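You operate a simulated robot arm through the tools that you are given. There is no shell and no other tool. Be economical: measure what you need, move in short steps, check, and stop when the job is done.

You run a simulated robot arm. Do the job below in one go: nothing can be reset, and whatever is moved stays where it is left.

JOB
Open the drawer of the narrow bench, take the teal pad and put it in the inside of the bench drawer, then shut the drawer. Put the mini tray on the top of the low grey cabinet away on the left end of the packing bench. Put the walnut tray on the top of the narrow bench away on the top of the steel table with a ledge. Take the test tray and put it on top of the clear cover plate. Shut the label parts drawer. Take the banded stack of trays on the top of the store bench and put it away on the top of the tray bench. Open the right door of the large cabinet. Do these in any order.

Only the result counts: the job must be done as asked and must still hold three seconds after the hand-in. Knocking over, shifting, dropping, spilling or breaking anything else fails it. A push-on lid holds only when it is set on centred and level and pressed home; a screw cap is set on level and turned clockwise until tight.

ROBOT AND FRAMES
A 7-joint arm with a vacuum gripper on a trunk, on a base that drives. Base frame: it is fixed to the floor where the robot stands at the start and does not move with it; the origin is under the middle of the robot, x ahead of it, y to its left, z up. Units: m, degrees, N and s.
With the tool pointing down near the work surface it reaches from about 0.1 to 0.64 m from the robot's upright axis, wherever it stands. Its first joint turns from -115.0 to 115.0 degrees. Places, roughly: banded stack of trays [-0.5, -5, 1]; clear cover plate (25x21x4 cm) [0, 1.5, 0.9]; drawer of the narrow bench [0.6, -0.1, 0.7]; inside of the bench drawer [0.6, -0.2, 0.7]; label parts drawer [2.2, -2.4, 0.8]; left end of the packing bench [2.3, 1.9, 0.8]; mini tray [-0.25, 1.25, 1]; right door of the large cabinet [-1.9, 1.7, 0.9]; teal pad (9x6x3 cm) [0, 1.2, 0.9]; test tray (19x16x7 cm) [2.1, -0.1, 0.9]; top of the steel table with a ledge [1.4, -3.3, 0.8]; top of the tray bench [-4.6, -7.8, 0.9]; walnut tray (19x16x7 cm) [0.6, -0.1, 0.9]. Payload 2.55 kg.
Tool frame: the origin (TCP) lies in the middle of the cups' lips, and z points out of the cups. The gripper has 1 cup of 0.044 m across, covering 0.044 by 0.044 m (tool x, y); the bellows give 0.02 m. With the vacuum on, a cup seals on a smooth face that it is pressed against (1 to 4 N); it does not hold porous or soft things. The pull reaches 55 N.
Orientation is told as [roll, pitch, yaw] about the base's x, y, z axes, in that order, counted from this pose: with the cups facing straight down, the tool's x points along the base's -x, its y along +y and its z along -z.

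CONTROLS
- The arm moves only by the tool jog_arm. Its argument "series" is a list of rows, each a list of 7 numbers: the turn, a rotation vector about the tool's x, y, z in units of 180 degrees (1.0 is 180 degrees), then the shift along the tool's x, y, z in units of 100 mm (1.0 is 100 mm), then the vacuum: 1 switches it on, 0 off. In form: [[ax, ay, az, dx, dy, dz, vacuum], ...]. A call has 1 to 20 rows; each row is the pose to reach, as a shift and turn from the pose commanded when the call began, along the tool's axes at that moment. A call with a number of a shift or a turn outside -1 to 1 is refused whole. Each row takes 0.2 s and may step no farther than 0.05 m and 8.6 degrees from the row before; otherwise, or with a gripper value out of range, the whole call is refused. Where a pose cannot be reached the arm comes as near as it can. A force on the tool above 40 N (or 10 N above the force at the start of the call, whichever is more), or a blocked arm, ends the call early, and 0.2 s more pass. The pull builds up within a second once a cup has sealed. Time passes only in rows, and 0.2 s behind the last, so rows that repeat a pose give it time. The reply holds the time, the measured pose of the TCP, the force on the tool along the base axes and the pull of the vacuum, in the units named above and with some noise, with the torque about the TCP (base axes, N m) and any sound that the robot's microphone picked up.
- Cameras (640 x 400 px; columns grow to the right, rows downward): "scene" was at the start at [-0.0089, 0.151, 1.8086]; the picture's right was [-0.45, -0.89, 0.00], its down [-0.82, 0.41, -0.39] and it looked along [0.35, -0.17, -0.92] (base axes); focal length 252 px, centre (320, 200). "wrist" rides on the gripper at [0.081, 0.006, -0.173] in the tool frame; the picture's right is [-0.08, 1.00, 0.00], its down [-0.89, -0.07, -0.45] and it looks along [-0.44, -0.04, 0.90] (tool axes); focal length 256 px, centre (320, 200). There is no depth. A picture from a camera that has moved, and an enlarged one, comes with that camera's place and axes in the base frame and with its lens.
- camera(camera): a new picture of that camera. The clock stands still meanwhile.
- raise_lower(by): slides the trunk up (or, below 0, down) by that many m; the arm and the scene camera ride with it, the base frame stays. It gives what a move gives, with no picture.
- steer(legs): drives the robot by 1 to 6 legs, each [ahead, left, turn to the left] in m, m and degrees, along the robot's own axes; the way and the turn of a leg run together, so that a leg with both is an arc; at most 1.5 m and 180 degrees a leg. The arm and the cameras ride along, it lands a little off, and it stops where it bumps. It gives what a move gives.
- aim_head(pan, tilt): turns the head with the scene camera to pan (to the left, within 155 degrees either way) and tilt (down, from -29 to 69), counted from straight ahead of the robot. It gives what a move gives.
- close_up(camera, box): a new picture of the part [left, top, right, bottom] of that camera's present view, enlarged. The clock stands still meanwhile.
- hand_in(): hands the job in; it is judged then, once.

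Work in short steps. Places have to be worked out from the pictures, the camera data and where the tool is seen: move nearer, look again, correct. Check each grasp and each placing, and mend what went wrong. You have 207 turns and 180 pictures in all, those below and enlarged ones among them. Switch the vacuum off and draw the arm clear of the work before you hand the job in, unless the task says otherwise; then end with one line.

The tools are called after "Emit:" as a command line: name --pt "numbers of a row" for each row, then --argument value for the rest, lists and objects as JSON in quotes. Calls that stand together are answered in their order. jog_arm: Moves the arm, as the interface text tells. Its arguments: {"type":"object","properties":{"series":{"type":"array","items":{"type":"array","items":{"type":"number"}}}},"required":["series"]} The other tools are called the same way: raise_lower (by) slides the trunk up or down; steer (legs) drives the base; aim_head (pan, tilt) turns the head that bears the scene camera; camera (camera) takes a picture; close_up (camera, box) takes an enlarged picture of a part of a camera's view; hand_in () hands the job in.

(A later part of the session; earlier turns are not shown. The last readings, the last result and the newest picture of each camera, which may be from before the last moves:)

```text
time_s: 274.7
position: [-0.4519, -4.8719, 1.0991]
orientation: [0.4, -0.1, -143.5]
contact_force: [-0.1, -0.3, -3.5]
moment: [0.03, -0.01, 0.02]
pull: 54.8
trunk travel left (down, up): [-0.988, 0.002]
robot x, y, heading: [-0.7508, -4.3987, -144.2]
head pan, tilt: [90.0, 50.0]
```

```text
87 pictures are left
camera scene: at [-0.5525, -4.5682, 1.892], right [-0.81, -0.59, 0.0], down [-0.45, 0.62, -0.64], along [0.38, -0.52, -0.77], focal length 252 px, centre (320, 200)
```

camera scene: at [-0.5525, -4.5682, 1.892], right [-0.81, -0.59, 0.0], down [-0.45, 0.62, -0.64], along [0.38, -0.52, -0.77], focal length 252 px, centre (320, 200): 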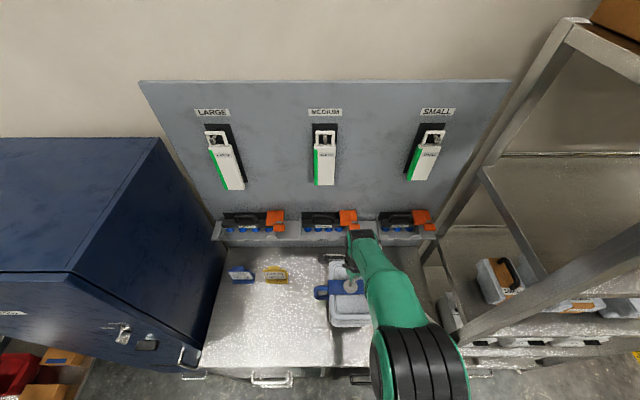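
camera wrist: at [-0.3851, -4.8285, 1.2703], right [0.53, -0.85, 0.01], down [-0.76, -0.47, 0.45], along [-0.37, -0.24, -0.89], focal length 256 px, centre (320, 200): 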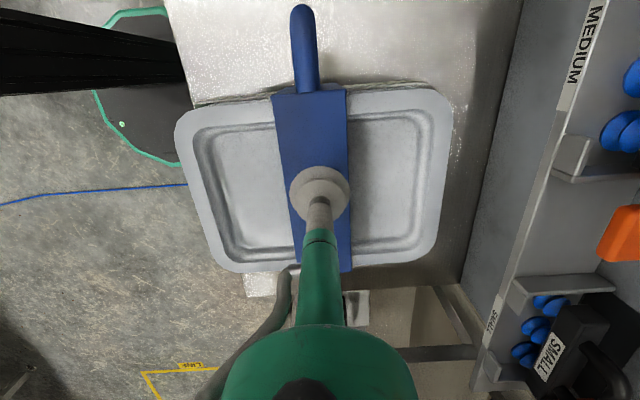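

The stack is held (≈0.4 kg). I back out from the bench and look ahead along the aisle.

Emit:
steer --legs '[[0, -0.8, 0]]'

Emit:
aim_head --pan 15 --tilt 25

Emit:
camera --camera "scene"

```text
time_s: 279.0
position: [-0.9204, -4.2232, 1.0981]
orientation: [0.6, -0.1, -143.3]
contact_force: [0.0, 0.4, -2.6]
moment: [0.03, -0.02, 0.01]
pull: 55.5
trunk travel left (down, up): [-0.988, 0.002]
robot x, y, heading: [-1.2177, -3.7481, -143.7]
head pan, tilt: [90.0, 50.0]
```

```text
time_s: 280.5
position: [-0.921, -4.2214, 1.0981]
orientation: [0.6, -0.2, -143.3]
contact_force: [0.2, -0.8, -3.0]
moment: [-0.02, -0.01, -0.01]
pull: 55.0
trunk travel left (down, up): [-0.988, 0.002]
robot x, y, heading: [-1.2212, -3.7493, -143.7]
head pan, tilt: [15.0, 25.0]
```

```text
86 pictures are left
camera scene: at [-1.1258, -3.9285, 1.9296], right [-0.78, 0.63, 0.0], down [0.26, 0.33, -0.91], along [-0.57, -0.71, -0.42], focal length 252 px, centre (320, 200)
```

scene: 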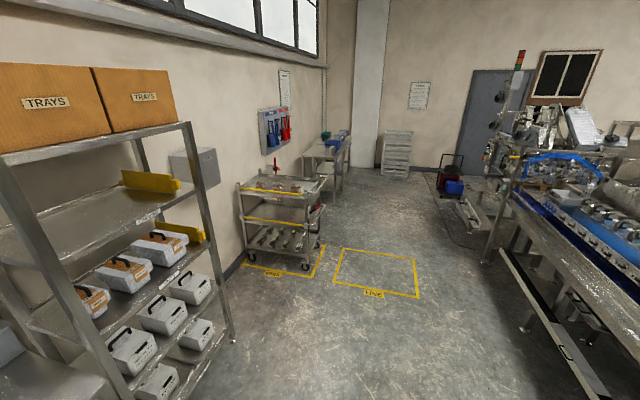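

The lane at n≈2.2 is clear between trolley and line. I drive 4.3 m toward the tray bench.

Emit:
steer --legs '[[0, -0.12, 0], [1.5, 0, 0], [1.5, 0, 0], [1.3, 0, 0]]'

Emit:
aim_head --pan 60 --tilt 35

Emit:
camera --camera "scene"

```text
time_s: 301.9
position: [-4.4608, -6.6576, 1.0984]
orientation: [0.6, -0.2, -143.7]
contact_force: [0.7, 0.2, -3.5]
moment: [0.0, 0.02, 0.01]
pull: 54.8
trunk travel left (down, up): [-0.988, 0.002]
robot x, y, heading: [-4.7564, -6.1787, -144.1]
head pan, tilt: [15.0, 25.0]
```

```text
time_s: 303.0
position: [-4.4619, -6.6573, 1.0987]
orientation: [0.5, -0.2, -143.7]
contact_force: [-1.1, 0.1, -3.5]
moment: [0.01, 0.02, 0.03]
pull: 55.3
trunk travel left (down, up): [-0.988, 0.002]
robot x, y, heading: [-4.7546, -6.1811, -144.2]
head pan, tilt: [60.0, 35.0]
```

```text
85 pictures are left
camera scene: at [-4.5978, -6.3775, 1.9139], right [-0.99, -0.1, 0.0], down [-0.06, 0.57, -0.82], along [0.08, -0.82, -0.57], focal length 252 px, centre (320, 200)
```

scene: 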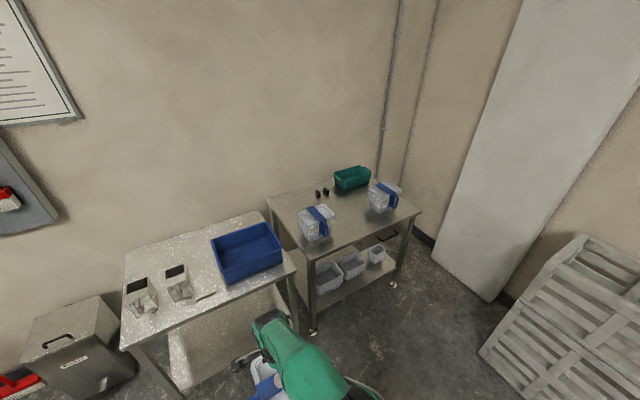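

The right-hand bench holds other banded stacks: the tray bench. I zoom to choose a spot.

Emit:
close_up --camera "scene" --box '[255, 150, 435, 265]'

```text
3.48 times, centred on (345, 208) of scene
camera zoom: at [-4.5978, -6.3775, 1.9139], right [-0.99, -0.1, 0.0], down [-0.06, 0.57, -0.82], along [0.08, -0.82, -0.57], focal length 876 px, centre (233, 174)
```

zoom: 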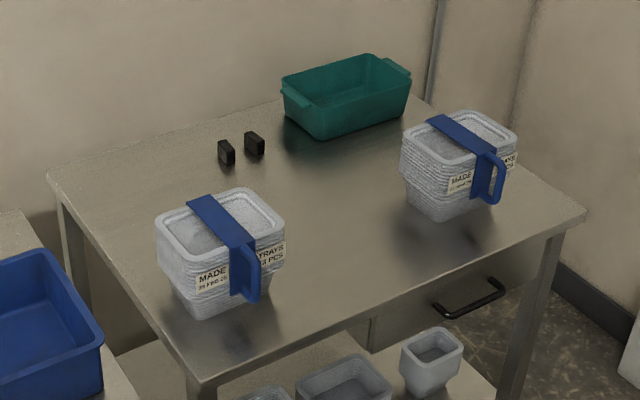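

Free spot between the two stacks: n≈3.45, lat≈-8.31. I lift a bit more, drive ahead then left in between.

Emit:
jog_arm --pt "0 0 0 0 -0.1 -0.25 1" --pt "0 0 0 0 -0.2 -0.5 1" --pt "0 0 0 0 -0.3 -0.75 1" --pt "0 0 0 0 -0.3 -0.9 1"

Emit:
steer --legs '[[0, 0, 0.6], [0.77, 0, 0], [0, 0.5, 0]]'

Emit:
camera --camera "wrist"

Emit:
aim_head --pan 90 --tilt 45

Emit:
camera --camera "scene"

```text
time_s: 304.0
position: [-4.48, -6.6315, 1.1881]
orientation: [0.6, -0.1, -143.7]
contact_force: [0.6, -0.4, -3.9]
moment: [0.02, 0.0, -0.02]
pull: 54.7
trunk travel left (down, up): [-0.988, 0.002]
robot x, y, heading: [-4.7594, -6.1847, -144.2]
head pan, tilt: [60.0, 35.0]
```

```text
time_s: 311.0
position: [-4.7924, -7.4827, 1.1896]
orientation: [0.5, -0.2, -142.8]
contact_force: [0.5, -0.1, -2.5]
moment: [0.0, 0.04, 0.01]
pull: 54.8
trunk travel left (down, up): [-0.988, 0.002]
robot x, y, heading: [-5.0753, -7.0371, -143.4]
head pan, tilt: [60.0, 35.0]
```

```text
83 pictures are left
camera wrist: at [-4.7256, -7.4386, 1.3605], right [0.54, -0.84, 0.01], down [-0.76, -0.48, 0.45], along [-0.37, -0.25, -0.89], focal length 256 px, centre (320, 200)
```

wrist: 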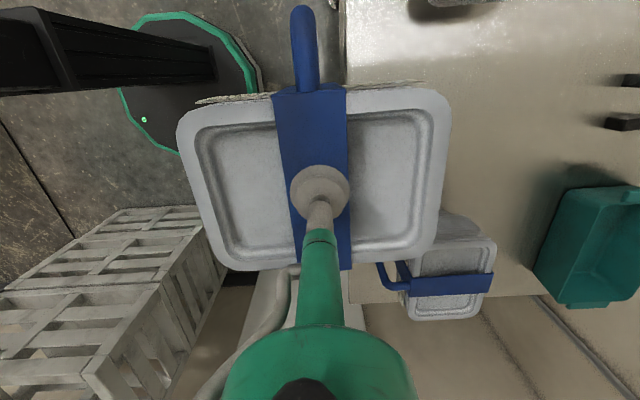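

```text
time_s: 311.9
position: [-4.7929, -7.4831, 1.1873]
orientation: [0.5, -0.2, -142.8]
contact_force: [0.4, -0.5, -3.0]
moment: [0.0, -0.01, 0.04]
pull: 54.8
trunk travel left (down, up): [-0.988, 0.002]
robot x, y, heading: [-5.0765, -7.0345, -143.3]
head pan, tilt: [90.0, 45.0]
```

```text
82 pictures are left
camera scene: at [-4.8761, -7.2088, 1.8991], right [-0.8, -0.6, 0.0], down [-0.42, 0.57, -0.71], along [0.42, -0.57, -0.71], focal length 252 px, centre (320, 200)
```

scene: 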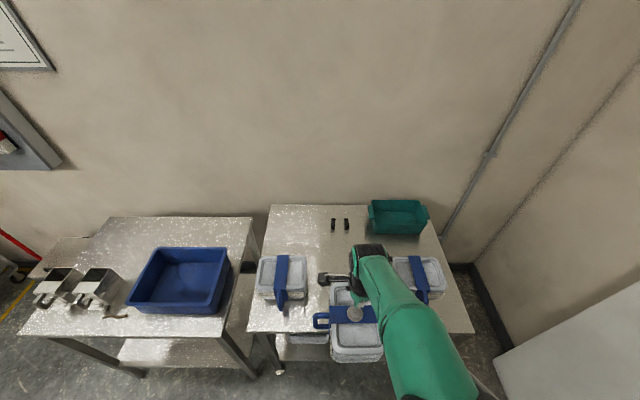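

Our gap: lat -8.15…-8.495; I aim for lat -8.35, n 3.44: ahead 5 cm, left 20 cm, then arm 6 cm, and lower.

Emit:
steer --legs '[[0.052, 0, 0], [0, 0.2, 0]]'

Emit:
jog_arm --pt "0 0 0 0 0.2 0.2 1" --pt "0 0 0 0 0.4 0.4 1" --pt "0 0 0 0 0.6 0.6 1" --pt "0 0 0 0 0.6 0.8 1"

Emit:
camera --camera "scene"

Emit:
camera --camera "wrist"

```text
time_s: 314.0
position: [-4.715, -7.6736, 1.1893]
orientation: [0.6, 0.0, -142.8]
contact_force: [-0.6, -0.2, -3.3]
moment: [0.02, -0.05, 0.0]
pull: 55.0
trunk travel left (down, up): [-0.988, 0.002]
robot x, y, heading: [-5.0018, -7.2313, -143.3]
head pan, tilt: [90.0, 45.0]
```

```text
time_s: 315.0
position: [-4.6798, -7.7219, 1.1079]
orientation: [0.6, -0.1, -142.8]
contact_force: [0.5, -0.2, -4.0]
moment: [0.01, -0.04, -0.02]
pull: 55.1
out of reach, approached as far as the arm can: row 3
trunk travel left (down, up): [-0.988, 0.002]
robot x, y, heading: [-5.0004, -7.2301, -143.2]
head pan, tilt: [90.0, 45.0]
```

```text
81 pictures are left
camera scene: at [-4.7989, -7.3999, 1.899], right [-0.8, -0.6, 0.0], down [-0.42, 0.57, -0.71], along [0.42, -0.57, -0.71], focal length 252 px, centre (320, 200)
```

scene: 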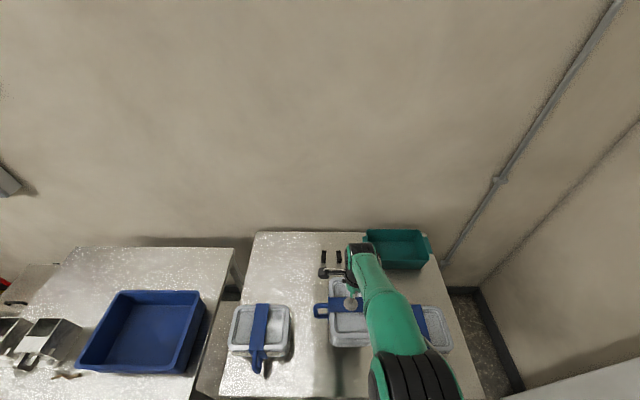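

```text
80 pictures are left
camera wrist: at [-4.6131, -7.677, 1.2801], right [0.54, -0.84, 0.01], down [-0.76, -0.48, 0.45], along [-0.37, -0.25, -0.89], focal length 256 px, centre (320, 200)
```

wrist: 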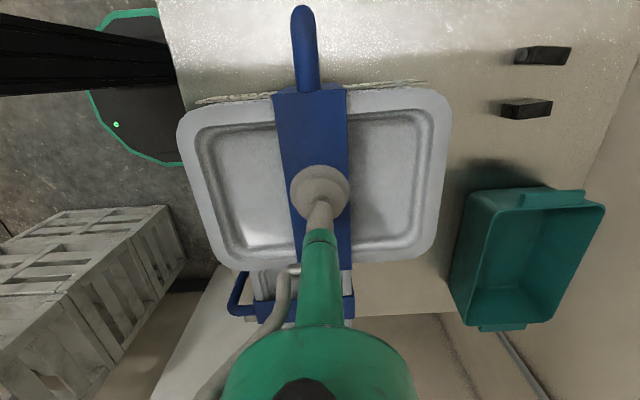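

Clear on both sides. I lower toward the table and creep to contact.

Emit:
jog_arm --pt "0 0 0 0 0 0.25 1" --pt "0 0 0 0 0 0.5 1" --pt "0 0 0 0 0 0.65 1" --pt "0 0 0 0 0 0.72 1" --pt "0 0 0 0 0 0.79 1" --pt "0 0 0 0 0 0.86 1" --pt "0 0 0 0 0 0.93 1" --pt "0 0 0 0 0 1.0 1"

Emit:
jog_arm --pt "0 0 0 0 0 0.06 1" --pt "0 0 0 0 0 0.12 1" --pt "0 0 0 0 0 0.18 1" --pt "0 0 0 0 0 0.24 1" --pt "0 0 0 0 0 0.3 1"

```text
time_s: 316.8
position: [-4.6772, -7.724, 1.0153]
orientation: [1.2, -0.1, -142.8]
contact_force: [-3.7, 4.2, 23.0]
moment: [0.18, 0.25, -0.01]
pull: 54.9
trunk travel left (down, up): [-0.988, 0.002]
robot x, y, heading: [-5.0017, -7.2265, -143.3]
head pan, tilt: [90.0, 45.0]
```

```text
time_s: 317.4
position: [-4.6716, -7.7304, 1.0089]
orientation: [1.6, -0.2, -142.8]
contact_force: [-3.8, 3.4, 16.4]
moment: [0.31, 0.27, -0.01]
pull: 55.6
trunk travel left (down, up): [-0.988, 0.002]
robot x, y, heading: [-5.003, -7.2257, -143.4]
head pan, tilt: [90.0, 45.0]
stopped in row 2: the force on the tool passed its limit at 40 N (the readings are from after the stop); the commanded pose is now the measured one
```

On the table. I release and lift off carefully.

Emit:
jog_arm --pt "0 0 0 0 0 -0.04 0" --pt "0 0 0 0 0 -0.04 0" --pt "0 0 0 0 0 -0.04 0" --pt "0 0 0 0 0 -0.06 0" --pt "0 0 0 0 0 -0.1 0" --pt "0 0 0 0 0 -0.3 0" --pt "0 0 0 0 -0.1 -0.7 0" --pt "0 0 0 0 -0.3 -1.0 0"

Emit:
steer --legs '[[0, -0.7, 0]]'

Emit:
camera --camera "scene"

```text
time_s: 319.2
position: [-4.6939, -7.6995, 1.1065]
orientation: [1.4, 0.0, -142.9]
contact_force: [-0.3, -0.5, -0.6]
moment: [-0.06, 0.0, -0.03]
pull: 0.0
trunk travel left (down, up): [-0.988, 0.002]
robot x, y, heading: [-4.9988, -7.2288, -143.3]
head pan, tilt: [90.0, 45.0]
```

```text
time_s: 323.0
position: [-5.1108, -7.1435, 1.1048]
orientation: [1.5, -0.1, -143.1]
contact_force: [0.2, -0.4, 0.6]
moment: [0.06, 0.01, 0.0]
pull: 0.0
trunk travel left (down, up): [-0.988, 0.002]
robot x, y, heading: [-5.4114, -6.6703, -143.6]
head pan, tilt: [90.0, 45.0]
```

```text
79 pictures are left
camera scene: at [-5.2143, -6.8404, 1.899], right [-0.81, -0.59, 0.0], down [-0.42, 0.57, -0.71], along [0.42, -0.57, -0.71], focal length 252 px, centre (320, 200)
```

scene: 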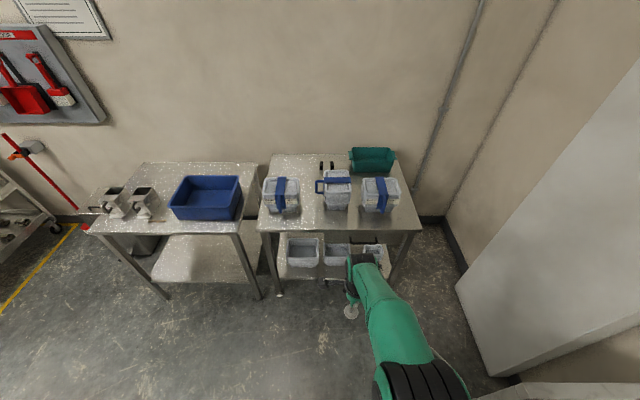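

The stack stands between the others. Now I reverse back along the aisle toward the corridor.

Emit:
steer --legs '[[-1.5, 0, 0], [-1.5, 0, 0], [-1.5, 0, 0], [-1.5, 0, 0], [-1.5, 0, 0]]'

```text
time_s: 358.6
position: [1.0279, -2.8453, 1.1053]
orientation: [1.4, -0.1, -145.1]
contact_force: [-0.1, 0.6, 0.3]
moment: [0.0, 0.02, -0.03]
pull: 0.0
trunk travel left (down, up): [-0.988, 0.002]
robot x, y, heading: [0.7361, -2.3644, -145.5]
head pan, tilt: [90.0, 45.0]
```

On track (n 2.34, lat -0.81). I straighten, go back to lat 2.3, turn to face the corridor and advance to the test tray's level.

Emit:
steer --legs '[[0, 0, 1.9], [-1.5, 0, 0], [-1.6, 0, 0], [0, 0, -90]]'

Emit:
steer --legs '[[0.9, 0, 0]]'

Emit:
camera --camera "wrist"

Emit:
aim_head --pan 80 --tilt 50

Emit:
camera --camera "scene"

```text
refused: -1.6 is not a number from -1.5 to 1.5
```

```text
time_s: 363.4
position: [0.2828, -3.3578, 1.1056]
orientation: [1.3, -0.2, -144.9]
contact_force: [-0.6, 0.3, -0.1]
moment: [-0.02, 0.01, 0.02]
pull: 0.0
trunk travel left (down, up): [-0.988, 0.002]
robot x, y, heading: [-0.0087, -2.8766, -145.6]
head pan, tilt: [90.0, 45.0]
```

```text
78 pictures are left
camera wrist: at [0.3488, -3.3149, 1.2771], right [0.51, -0.86, 0.02], down [-0.78, -0.45, 0.45], along [-0.37, -0.25, -0.89], focal length 256 px, centre (320, 200)
```

wrist: 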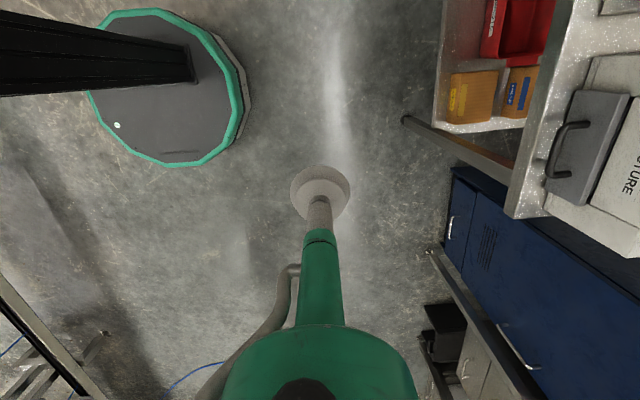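

```text
time_s: 364.1
position: [0.2827, -3.3596, 1.1048]
orientation: [1.5, -0.1, -144.8]
contact_force: [0.4, 0.0, -0.5]
moment: [-0.05, -0.03, 0.0]
pull: 0.0
trunk travel left (down, up): [-0.988, 0.002]
robot x, y, heading: [-0.0096, -2.8719, -145.2]
head pan, tilt: [80.0, 50.0]
```

```text
77 pictures are left
camera scene: at [0.1727, -3.0564, 1.8921], right [-0.91, -0.42, 0.0], down [-0.32, 0.7, -0.64], along [0.27, -0.58, -0.77], focal length 252 px, centre (320, 200)
```

scene: 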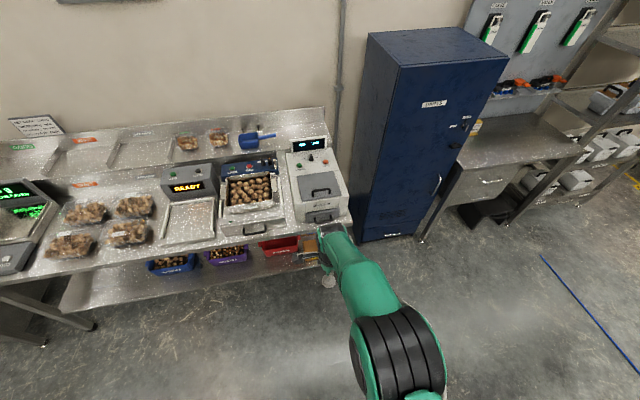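

A leg exceeded the limit, so the forward leg was wasted, harmlessly. I correct: straighten and reverse 4 m, then turn.

Emit:
steer --legs '[[0, 0, 1.8], [-1.4, 0, 0], [-1.4, 0, 0], [-1.2, 0, 0], [0, 0, -90]]'

```text
time_s: 387.5
position: [2.6914, -0.7696, 1.1052]
orientation: [1.4, -0.1, 127.4]
contact_force: [0.4, -0.1, 0.7]
moment: [0.01, 0.0, 0.01]
pull: 0.1
trunk travel left (down, up): [-0.988, 0.002]
robot x, y, heading: [3.1663, -0.4581, 127.0]
head pan, tilt: [80.0, 50.0]
```

Position is good. I advance 0.87 so the tool comes over the test tray, and look.

Emit:
steer --legs '[[0.87, 0, 0]]'

Emit:
camera --camera "wrist"

Emit:
camera --camera "scene"

```text
time_s: 392.1
position: [2.1659, -0.0704, 1.1044]
orientation: [1.4, -0.1, 127.5]
contact_force: [0.1, -0.3, 0.7]
moment: [-0.01, 0.01, 0.02]
pull: 0.0
trunk travel left (down, up): [-0.988, 0.002]
robot x, y, heading: [2.6402, 0.2392, 127.0]
head pan, tilt: [80.0, 50.0]
```

```text
76 pictures are left
camera wrist: at [2.2135, -0.1366, 1.277], right [-0.84, -0.54, 0.02], down [-0.48, 0.76, 0.45], along [-0.26, 0.36, -0.89], focal length 256 px, centre (320, 200)
```

wrist: 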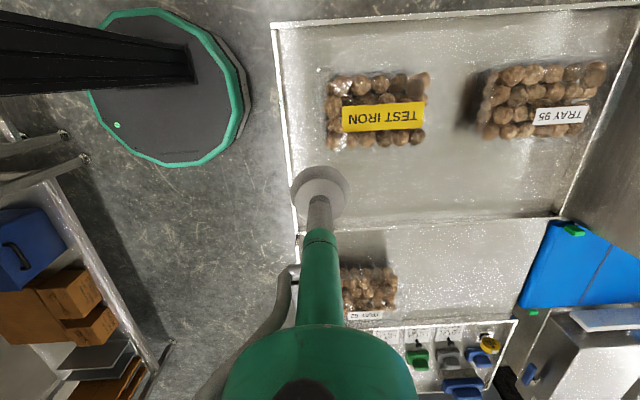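

```text
75 pictures are left
camera scene: at [2.4644, 0.0504, 1.8921], right [-0.45, 0.89, 0.0], down [0.68, 0.35, -0.64], along [-0.57, -0.29, -0.77], focal length 252 px, centre (320, 200)
```

scene: 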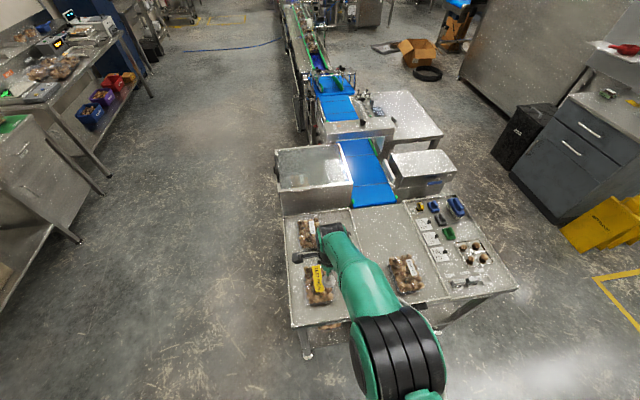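

The "TEST IRON" tray is at about (2.115, -0.14). I adjust the base, then descend part way and recheck.

Emit:
steer --legs '[[-0.035, 0.08, -0.5]]'

Emit:
jog_arm --pt "0.008 0 0 0 0 0.4 0" --pt "0.008 0 0 0 0 0.8 0" --pt "0.008 0 0 0 0 0.8 0"

Emit:
camera --camera "wrist"

```text
time_s: 393.2
position: [2.1213, -0.1413, 1.1044]
orientation: [1.4, -0.1, 127.0]
contact_force: [-0.7, -0.5, 0.4]
moment: [0.03, -0.02, -0.05]
pull: 0.0
trunk travel left (down, up): [-0.988, 0.002]
robot x, y, heading: [2.5957, 0.1644, 126.4]
head pan, tilt: [80.0, 50.0]
```

```text
time_s: 394.0
position: [2.1205, -0.1425, 1.0247]
orientation: [0.0, 0.0, 126.9]
contact_force: [1.1, 0.0, -0.3]
moment: [-0.01, 0.01, -0.01]
pull: 0.1
trunk travel left (down, up): [-0.988, 0.002]
robot x, y, heading: [2.5962, 0.1674, 126.4]
head pan, tilt: [80.0, 50.0]
```

```text
74 pictures are left
camera wrist: at [2.1638, -0.2112, 1.1973], right [-0.84, -0.54, 0.0], down [-0.48, 0.75, 0.45], along [-0.24, 0.38, -0.89], focal length 256 px, centre (320, 200)
```

wrist: 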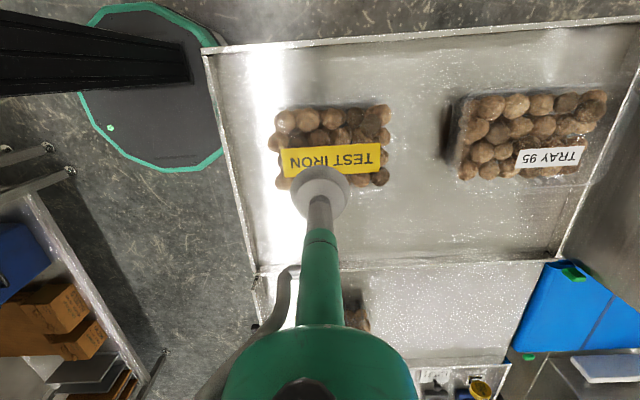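

Tray centre (2.114, -0.156). I correct and creep down with vacuum on.

Emit:
jog_arm --pt "0 0 0 0.07 0.13 0.4 1" --pt "0 0 0 0.07 0.13 0.7 1" --pt "0 0 0 0.07 0.13 0.78 1" --pt "0 0 0 0.07 0.13 0.84 1" --pt "0 0 0 0.07 0.13 0.9 1" --pt "0 0 0 0.07 0.13 0.95 1" --pt "0 0 0 0.07 0.13 1.0 1"

Emit:
jog_arm --pt "0 0 0 0 0 0.04 1" --pt "0 0 0 0 0 0.08 1" --pt "0 0 0 0 0 0.12 1" --pt "0 0 0 0 0 0.16 1" --pt "0 0 0 0 0 0.2 1"

```text
time_s: 395.6
position: [2.1137, -0.1566, 0.9263]
orientation: [-0.1, -0.2, 127.0]
contact_force: [0.6, -1.3, -0.6]
moment: [-0.29, -0.19, -0.01]
pull: 55.0
trunk travel left (down, up): [-0.988, 0.002]
robot x, y, heading: [2.5961, 0.1653, 126.2]
head pan, tilt: [80.0, 50.0]
```

```text
time_s: 397.0
position: [2.0918, -0.172, 0.9365]
orientation: [3.0, 0.0, 127.0]
contact_force: [1.5, -0.6, -2.2]
moment: [-0.19, -0.14, 0.0]
pull: 55.5
trunk travel left (down, up): [-0.988, 0.002]
robot x, y, heading: [2.5989, 0.1615, 126.3]
head pan, tilt: [80.0, 50.0]
stopped in row 5: the arm was blocked; the commanded pose is now the measured one
```

Sealed, but the second push got blocked and drifted sideways. I look before lifting.

Emit:
camera --camera "wrist"

Emit:
camera --camera "scene"

```text
73 pictures are left
camera wrist: at [2.1423, -0.2355, 1.1087], right [-0.84, -0.54, 0.05], down [-0.46, 0.77, 0.44], along [-0.28, 0.35, -0.9], focal length 256 px, centre (320, 200)
```

wrist: 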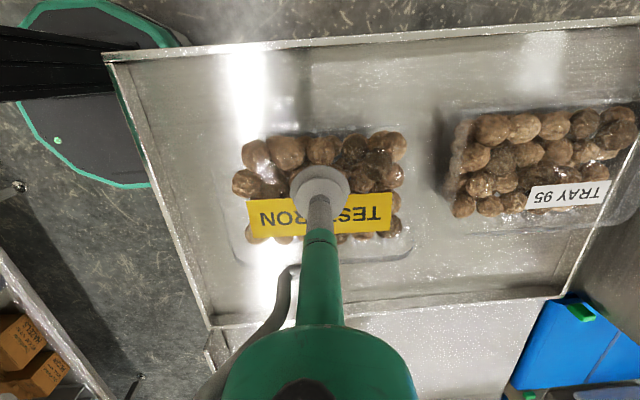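

```text
72 pictures are left
camera scene: at [2.4208, -0.0225, 1.8922], right [-0.44, 0.9, 0.0], down [0.69, 0.34, -0.64], along [-0.58, -0.29, -0.77], focal length 252 px, centre (320, 200)
```

scene: 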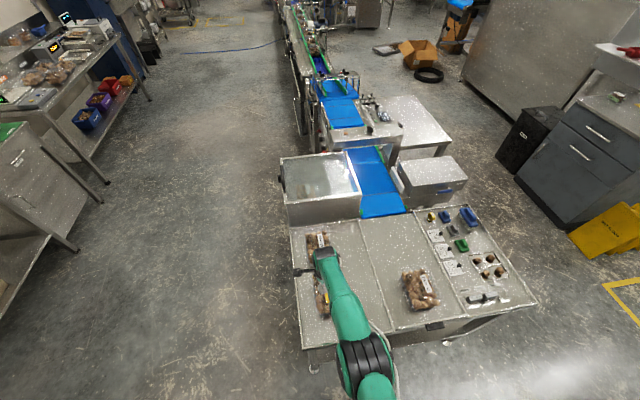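

The tray is gripped at its middle and merely slid 2 cm; nothing else touched. I lift it straight up.

Emit:
jog_arm --pt "0 0 0 0 0 -0.15 1" --pt "0 0 0 0 0 -0.35 1" --pt "0 0 0 0 -0.1 -0.6 1" --pt "0 0 0 0 -0.2 -0.9 1" --pt "0 0 0 0 -0.2 -0.9 1"

Emit:
camera --camera "wrist"

```text
time_s: 398.2
position: [2.1118, -0.1591, 1.0237]
orientation: [3.0, 0.0, 126.9]
contact_force: [0.0, -0.8, -6.3]
moment: [0.02, -0.03, -0.03]
pull: 54.1
trunk travel left (down, up): [-0.988, 0.002]
robot x, y, heading: [2.5976, 0.1665, 126.4]
head pan, tilt: [80.0, 50.0]
```

```text
71 pictures are left
camera wrist: at [2.161, -0.2215, 1.1962], right [-0.84, -0.54, 0.05], down [-0.46, 0.77, 0.44], along [-0.28, 0.35, -0.9], focal length 256 px, centre (320, 200)
```

wrist: 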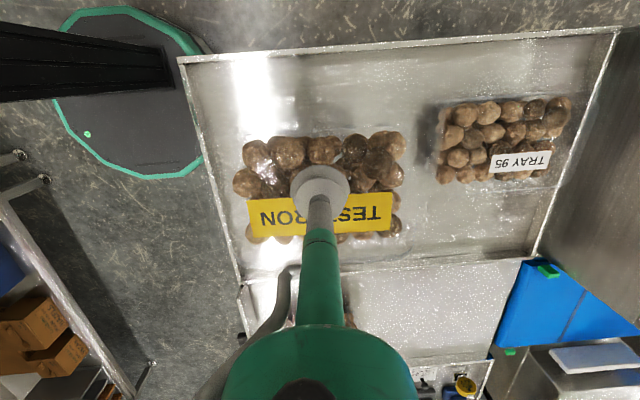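

Lifted. I level, retract and raise it, then drive out of the corridor and round to the cabinet front.

Emit:
jog_arm --pt "0.017 0 0 0 0 -0.2 1" --pt "0.017 0 0 0 -0.25 -0.4 1" --pt "0.017 0 0 0 -0.5 -0.6 1" --pt "0.017 0 0 0 -0.75 -0.8 1" --pt "0.017 0 0 0 -1.0 -0.8 1" --pt "0.017 0 0 0 -1.0 -0.8 1"

Emit:
steer --legs '[[0, -0.13, 0], [1.5, 0, 0], [0.3, 0, 0], [0, 0, -90], [-0.9, 0, 0]]'

Emit:
aim_head --pan 100 --tilt 45

Emit:
camera --camera "scene"

```text
time_s: 399.6
position: [2.1947, -0.0934, 1.0981]
orientation: [-0.1, 0.0, 127.0]
contact_force: [0.9, -0.9, -3.4]
moment: [-0.14, -0.1, 0.01]
pull: 55.1
trunk travel left (down, up): [-0.988, 0.002]
robot x, y, heading: [2.5969, 0.1619, 126.3]
head pan, tilt: [80.0, 50.0]
```

```text
time_s: 417.8
position: [0.6431, 1.5469, 1.0981]
orientation: [-0.1, -0.1, 36.9]
contact_force: [1.3, 1.4, -8.5]
moment: [0.02, -0.08, 0.02]
pull: 54.9
trunk travel left (down, up): [-0.988, 0.002]
robot x, y, heading: [0.9023, 1.1483, 36.3]
head pan, tilt: [80.0, 50.0]
```

```text
time_s: 418.6
position: [0.6431, 1.5457, 1.0995]
orientation: [-0.2, 0.0, 36.9]
contact_force: [0.6, 0.5, -7.2]
moment: [0.01, -0.06, 0.02]
pull: 54.6
trunk travel left (down, up): [-0.988, 0.002]
robot x, y, heading: [0.9046, 1.1461, 36.0]
head pan, tilt: [100.0, 45.0]
```

```text
70 pictures are left
camera scene: at [0.6891, 1.3097, 1.899], right [0.69, 0.72, 0.0], down [0.51, -0.49, -0.71], along [-0.51, 0.49, -0.71], focal length 252 px, centre (320, 200)
```

scene: 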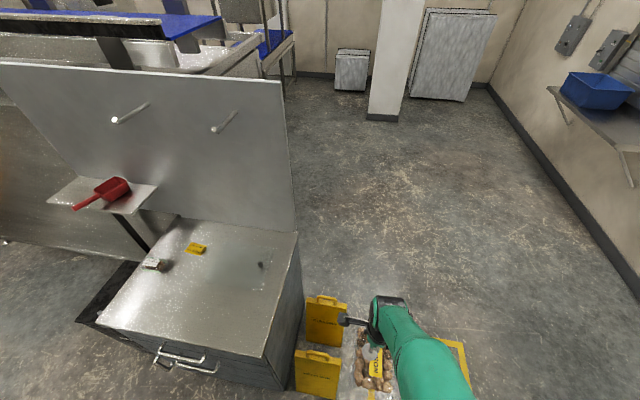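

Two yellow signs block the cabinet's right side. I zoom on the cabinet top to locate the clear plate exactly.

Emit:
close_up --camera "scene" --box '[130, 210, 310, 325]'

```text
3.48 times, centred on (220, 268) of scene
camera zoom: at [0.6891, 1.3097, 1.899], right [0.69, 0.72, 0.0], down [0.51, -0.49, -0.71], along [-0.51, 0.49, -0.71], focal length 876 px, centre (668, -35)
```

zoom: 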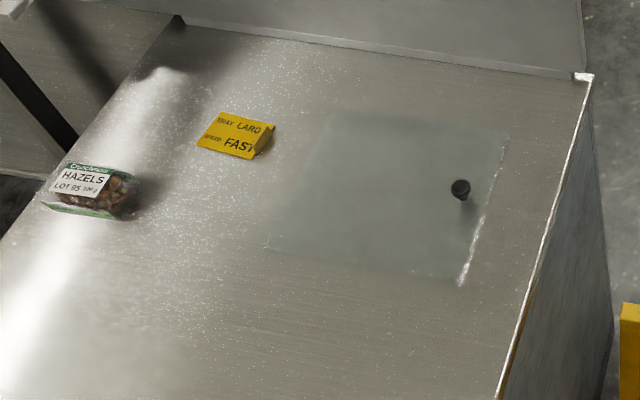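

The plate spans n -1.07…-1.28, lat 0.755…1.005, with its knob at lat 0.98; the tray should sit at lat ≈0.855. I drive back 0.58 and 0.12 left to the cabinet front.

Emit:
steer --legs '[[-0.575, 0, 0], [0, 0.11, 0.4]]'

Emit:
aim_head --pan 90 --tilt 65

Emit:
camera --camera "scene"

Emit:
camera --camera "wrist"

```text
time_s: 422.7
position: [0.1131, 1.296, 1.0986]
orientation: [-0.1, 0.0, 37.0]
contact_force: [0.1, 1.5, -7.3]
moment: [0.02, -0.05, 0.01]
pull: 54.8
trunk travel left (down, up): [-0.988, 0.002]
robot x, y, heading: [0.3763, 0.8948, 36.3]
head pan, tilt: [100.0, 45.0]
```

```text
time_s: 423.5
position: [0.1137, 1.2949, 1.0987]
orientation: [0.0, 0.0, 36.9]
contact_force: [0.6, 1.4, -8.2]
moment: [0.04, -0.1, 0.03]
pull: 54.6
trunk travel left (down, up): [-0.988, 0.002]
robot x, y, heading: [0.3717, 0.8936, 36.4]
head pan, tilt: [90.0, 65.0]
```

```text
68 pictures are left
camera scene: at [0.1824, 1.0507, 1.8741], right [0.8, 0.59, 0.0], down [0.54, -0.73, -0.42], along [-0.25, 0.34, -0.91], focal length 252 px, centre (320, 200)
```

scene: 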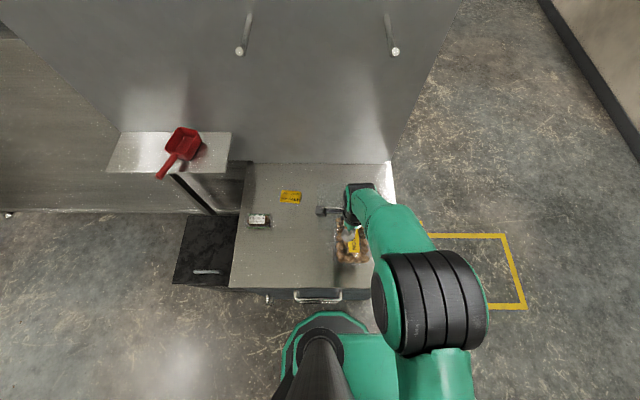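

```text
67 pictures are left
camera wrist: at [0.0442, 1.2517, 1.2705], right [-0.54, 0.84, 0.0], down [0.75, 0.48, 0.45], along [0.38, 0.24, -0.9], focal length 256 px, centre (320, 200)
```

wrist: 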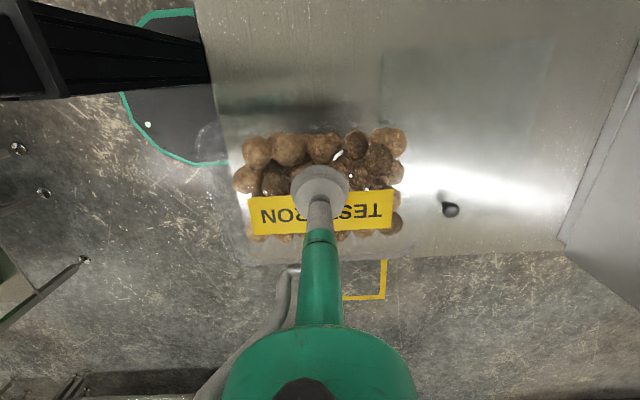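

Gap between base and cabinet is about 7 cm, so I move 4 cm closer, then extend the arm while lowering slightly.

Emit:
steer --legs '[[0, 0.04, 0]]'

Emit:
jog_arm --pt "0 0 0 0 0.3 0.1 1" --pt "0 0 0 0 0.6 0.2 1" --pt "0 0 0 0 0.9 0.3 1" --pt "0 0 0 0 1.0 0.5 1" --pt "0 0 0 0 1.0 0.7 1" --pt "0 0 0 0 1.0 0.7 1"

Emit:
camera --camera "wrist"

```text
time_s: 424.4
position: [0.091, 1.3263, 1.0989]
orientation: [-0.1, -0.1, 37.0]
contact_force: [-1.3, -0.5, -4.3]
moment: [-0.09, 0.07, 0.01]
pull: 54.3
trunk travel left (down, up): [-0.988, 0.002]
robot x, y, heading: [0.3489, 0.9258, 36.6]
head pan, tilt: [90.0, 65.0]
```

```text
time_s: 425.8
position: [0.0304, 1.4059, 1.0286]
orientation: [-0.2, 0.0, 37.0]
contact_force: [-0.5, -1.4, -2.2]
moment: [-0.14, 0.15, 0.0]
pull: 54.8
trunk travel left (down, up): [-0.988, 0.002]
robot x, y, heading: [0.3488, 0.9275, 36.7]
head pan, tilt: [90.0, 65.0]
```

```text
66 pictures are left
camera wrist: at [-0.0388, 1.3626, 1.1998], right [-0.54, 0.84, 0.0], down [0.75, 0.48, 0.45], along [0.38, 0.24, -0.9], focal length 256 px, centre (320, 200)
```

wrist: 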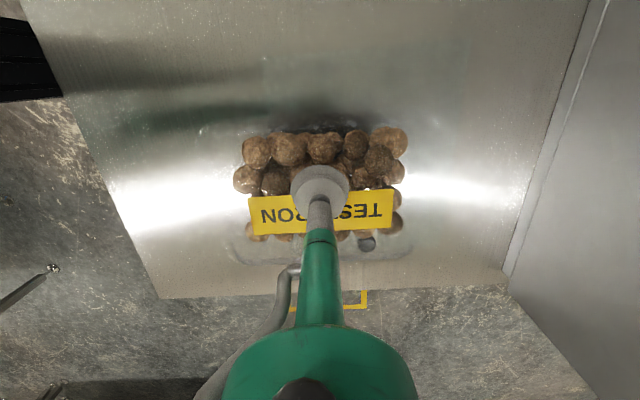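

Tray and knob are clear laterally. I extend 5 cm further while going down to just above the plate.

Emit:
jog_arm --pt "0 0 0 0.03 0.15 0.1 1" --pt "0 0 0 0.05 0.3 0.2 1" --pt "0 0 0 0.06 0.45 0.25 1" --pt "0 0 0 0.06 0.52 0.3 1" --pt "0 0 0 0.06 0.52 0.3 1"

Emit:
camera --camera "wrist"

Emit:
close_up --camera "scene" --box '[240, 150, 400, 290]'

```text
time_s: 427.0
position: [0.0153, 1.4197, 1.0053]
orientation: [-0.2, 0.0, 37.0]
contact_force: [1.6, 1.1, -7.4]
moment: [0.02, -0.03, 0.02]
pull: 55.2
out of reach, approached as far as the arm can: row 2, 3, 4, 5
trunk travel left (down, up): [-0.988, 0.002]
robot x, y, heading: [0.3498, 0.924, 36.5]
head pan, tilt: [90.0, 65.0]
```

```text
65 pictures are left
camera wrist: at [-0.0541, 1.3764, 1.1787], right [-0.54, 0.84, 0.0], down [0.75, 0.48, 0.45], along [0.38, 0.24, -0.9], focal length 256 px, centre (320, 200)
```

wrist: 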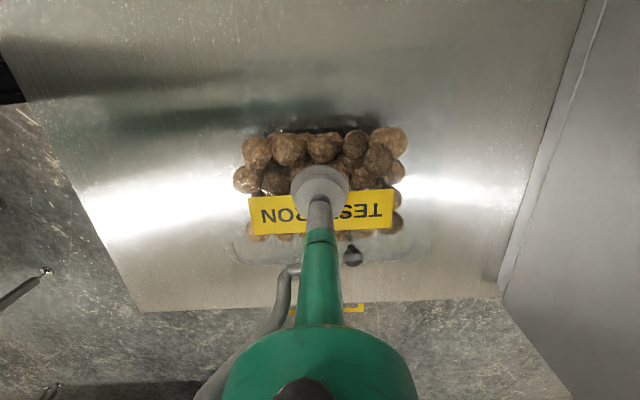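

```text
2.86 times, centred on (320, 220) of scene
camera zoom: at [0.1591, 1.0825, 1.874], right [0.8, 0.59, 0.0], down [0.54, -0.73, -0.42], along [-0.25, 0.34, -0.91], focal length 720 px, centre (320, 143)
```

zoom: 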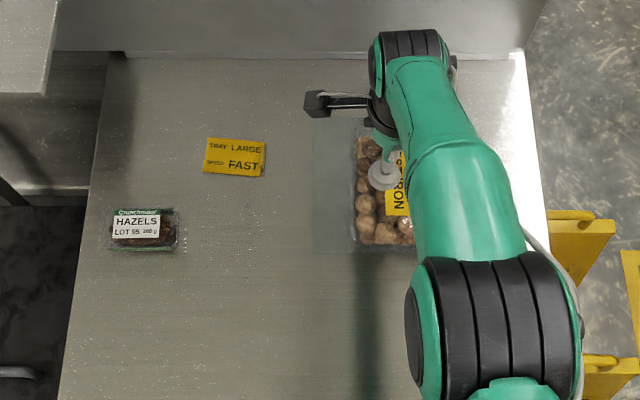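

Reach tops out at n≈-1.135; going lower gives a bit more. I descend to contact while extending as far as possible.

Emit:
jog_arm --pt "0 0 0 0 0.05 0.1 1" --pt "0 0 0 0 0.1 0.2 1" --pt "0 0 0 0 0.12 0.27 1" --pt "0 0 0 0 0.12 0.33 1" --pt "0 0 0 0 0.12 0.39 1" --pt "0 0 0 0 0.12 0.45 1" --pt "0 0 0 0 0.12 0.5 1"

```text
time_s: 428.4
position: [0.0122, 1.4243, 0.9882]
orientation: [1.5, 0.2, 37.2]
contact_force: [-2.5, -3.2, 12.9]
moment: [-0.34, -0.67, 0.0]
pull: 54.8
out of reach, approached as far as the arm can: row 1, 2, 3, 4, 5, 6
trunk travel left (down, up): [-0.988, 0.002]
robot x, y, heading: [0.3491, 0.9247, 36.3]
head pan, tilt: [90.0, 65.0]
stopped in row 6: the force on the tool passed its limit at 44 N (the readings are from after the stop); the commanded pose is now the measured one
```

Contact at z 0.988 (the cover stands ~3 cm high). I look before releasing.

Emit:
camera --camera "wrist"

Emit:
close_up --camera "scene" --box '[280, 180, 400, 280]'

```text
63 pictures are left
camera wrist: at [-0.0559, 1.3773, 1.1604], right [-0.54, 0.84, 0.02], down [0.76, 0.47, 0.44], along [0.36, 0.26, -0.9], focal length 256 px, centre (320, 200)
```

wrist: 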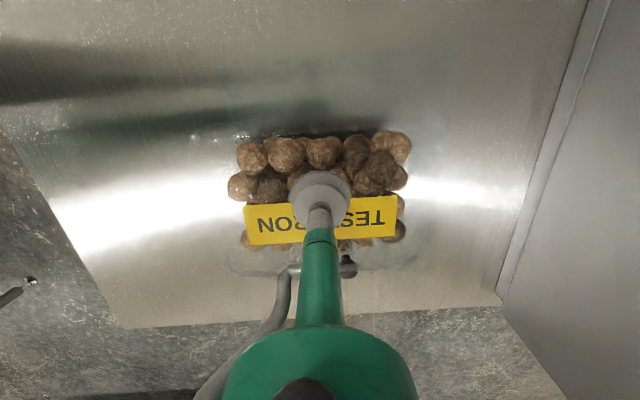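

```text
4.00 times, centred on (340, 230) of scene
camera zoom: at [0.1628, 1.0787, 1.8745], right [0.8, 0.59, 0.0], down [0.54, -0.73, -0.42], along [-0.25, 0.34, -0.91], focal length 1008 px, centre (240, 80)
```

zoom: 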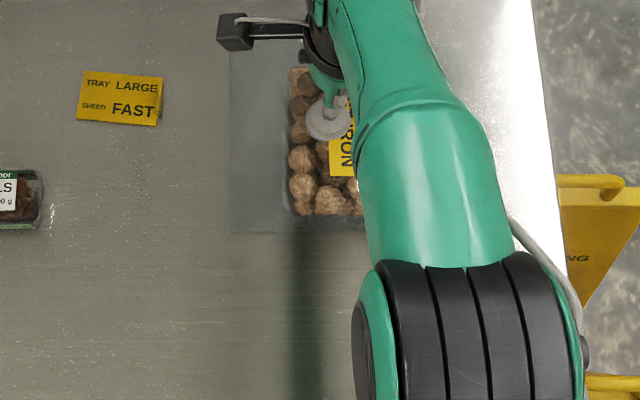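

The tray's edge overlaps the knob; there's 5 cm free on the other side. I lift 2 cm, shift 3.5 cm away from the knob and set down again.

Emit:
jog_arm --pt "-0.008 0 0 0 0 -0.15 1" --pt "-0.008 0 0 0 0 -0.3 1" --pt "-0.008 0 0 0.2 0 -0.3 1" --pt "-0.008 0 0 0.36 0 -0.3 1" --pt "-0.008 0 0 0.36 0 -0.3 1"

Emit:
jog_arm --pt "0 0 0 0 0 0.1 1" --pt "0 0 0 0 0 0.2 1" --pt "0 0 0 0 0 0.27 1" --pt "0 0 0 0 0 0.33 1" --pt "0 0 0 0 0 0.39 1" --pt "0 0 0 0 0 0.45 1" --pt "0 0 0 0 0 0.51 1" --pt "0 0 0 0 0 0.57 1" --pt "0 0 0 0 0 0.63 1"

Emit:
camera --camera "wrist"

Emit:
close_up --camera "scene" --box '[280, 180, 400, 280]'

```text
time_s: 429.6
position: [-0.0156, 1.4008, 1.0112]
orientation: [1.9, 0.2, 37.0]
contact_force: [-0.2, 0.4, -5.8]
moment: [0.01, -0.03, -0.01]
pull: 54.9
trunk travel left (down, up): [-0.988, 0.002]
robot x, y, heading: [0.3487, 0.9241, 36.3]
head pan, tilt: [90.0, 65.0]
```

```text
time_s: 430.9
position: [-0.0251, 1.4086, 0.9876]
orientation: [4.0, 0.3, 37.1]
contact_force: [6.1, -2.8, 38.3]
moment: [-0.74, 0.38, -0.02]
pull: 54.9
trunk travel left (down, up): [-0.988, 0.002]
robot x, y, heading: [0.3457, 0.9265, 36.7]
head pan, tilt: [90.0, 65.0]
stopped in row 6: the force on the tool passed its limit at 42 N (the readings are from after the stop); the commanded pose is now the measured one
```

```text
61 pictures are left
camera wrist: at [-0.0867, 1.3561, 1.1595], right [-0.54, 0.84, 0.07], down [0.77, 0.46, 0.43], along [0.34, 0.28, -0.9], focal length 256 px, centre (320, 200)
```

wrist: 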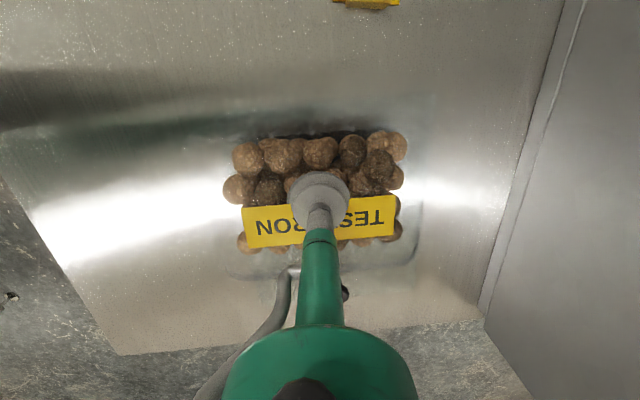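

```text
4.00 times, centred on (340, 230) of scene
camera zoom: at [0.163, 1.0785, 1.8749], right [0.8, 0.59, 0.0], down [0.54, -0.73, -0.43], along [-0.25, 0.34, -0.91], focal length 1008 px, centre (240, 80)
```

zoom: 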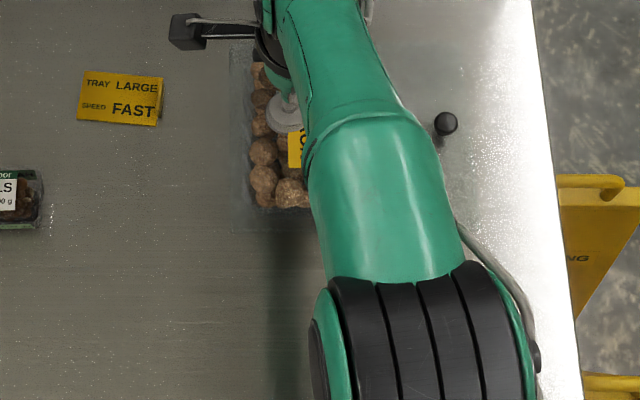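

Same contact height, now clear of the knob and within the plate. I ease the pressure, release and rise.

Emit:
jog_arm --pt "0 0 0 0 0 -0.05 1" --pt "-0.01 0 0 0 0 -0.08 1" --pt "-0.02 0 0 0 0 -0.08 0" --pt "-0.02 0 0 0 0 -0.08 0" --pt "-0.02 0 0 0 0 -0.1 0" --pt "-0.02 0 0 0 0 -0.15 0" --pt "-0.02 0 0 0 0 -0.4 0" --pt "-0.02 0 0 0 -0.2 -0.8 0" --pt "-0.02 0 0 0 -0.5 -1.0 0"

Emit:
jog_arm --pt "0 0 0 0 -0.4 0 0" --pt "0 0 0 0 -0.8 0 0" --pt "0 0 0 0 -1.0 0 0"

Emit:
camera --camera "wrist"

Emit:
close_up --camera "scene" --box '[240, 160, 400, 260]'

```text
time_s: 432.9
position: [0.0101, 1.3603, 1.0761]
orientation: [6.5, 0.3, 37.1]
contact_force: [0.4, 0.2, 0.0]
moment: [0.0, 0.01, -0.02]
pull: 0.1
trunk travel left (down, up): [-0.988, 0.002]
robot x, y, heading: [0.3494, 0.9277, 36.6]
head pan, tilt: [90.0, 65.0]
```

```text
time_s: 433.7
position: [0.0702, 1.2838, 1.0637]
orientation: [6.7, 0.2, 37.1]
contact_force: [0.5, -0.3, 0.2]
moment: [-0.02, -0.01, -0.04]
pull: 0.0
trunk travel left (down, up): [-0.988, 0.002]
robot x, y, heading: [0.3485, 0.9212, 36.5]
head pan, tilt: [90.0, 65.0]
```

```text
59 pictures are left
camera wrist: at [0.0133, 1.2239, 1.236], right [-0.53, 0.84, 0.11], down [0.79, 0.44, 0.43], along [0.31, 0.32, -0.9], focal length 256 px, centre (320, 200)
```

wrist: 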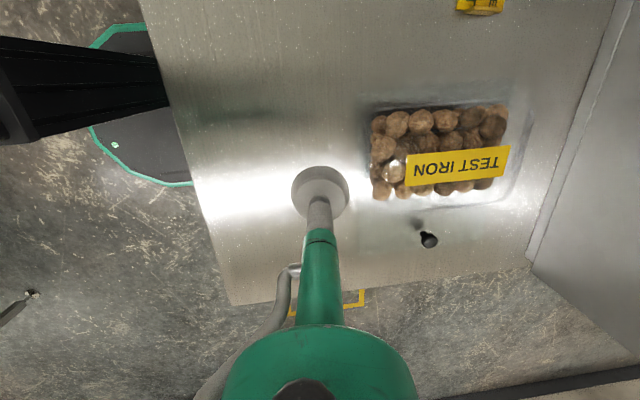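

```text
4.00 times, centred on (320, 210) of scene
camera zoom: at [0.1588, 1.0822, 1.874], right [0.8, 0.59, 0.0], down [0.54, -0.73, -0.42], along [-0.25, 0.34, -0.91], focal length 1008 px, centre (320, 160)
```

zoom: 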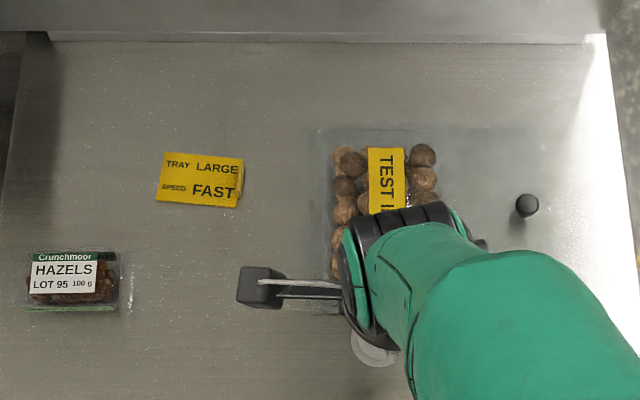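

The test tray sits level on the plate, clear of the knob. Next the mini tray ("HAZELS LOT 95") at (-0.22, 1.19): I level the tool, move back 0.29 and look.

Emit:
jog_arm --pt "0.02 0 0 0 0 0 0" --pt "0.037 0 0 0 0 -0.2 0" --pt "0.037 0 0 0 0 -0.2 0"

Emit:
steer --legs '[[0, -0.03, 0], [-0.29, 0, 0]]'

Emit:
camera --camera "wrist"

```text
time_s: 434.5
position: [0.0719, 1.2813, 1.0834]
orientation: [-0.1, 0.1, 37.1]
contact_force: [0.7, 0.6, -0.1]
moment: [0.0, 0.01, 0.01]
pull: 0.0
trunk travel left (down, up): [-0.988, 0.002]
robot x, y, heading: [0.3502, 0.9252, 36.6]
head pan, tilt: [90.0, 65.0]
```

```text
time_s: 436.9
position: [-0.1428, 1.0849, 1.0831]
orientation: [-0.1, 0.2, 37.2]
contact_force: [0.1, 0.4, 0.7]
moment: [0.01, 0.0, 0.01]
pull: 0.0
trunk travel left (down, up): [-0.988, 0.002]
robot x, y, heading: [0.134, 0.7284, 36.7]
head pan, tilt: [90.0, 65.0]
```

```text
57 pictures are left
camera wrist: at [-0.2114, 1.0416, 1.2561], right [-0.54, 0.84, 0.0], down [0.75, 0.49, 0.44], along [0.37, 0.24, -0.9], focal length 256 px, centre (320, 200)
```

wrist: 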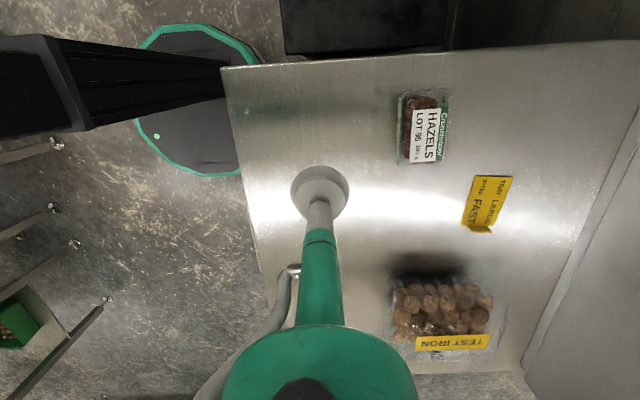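

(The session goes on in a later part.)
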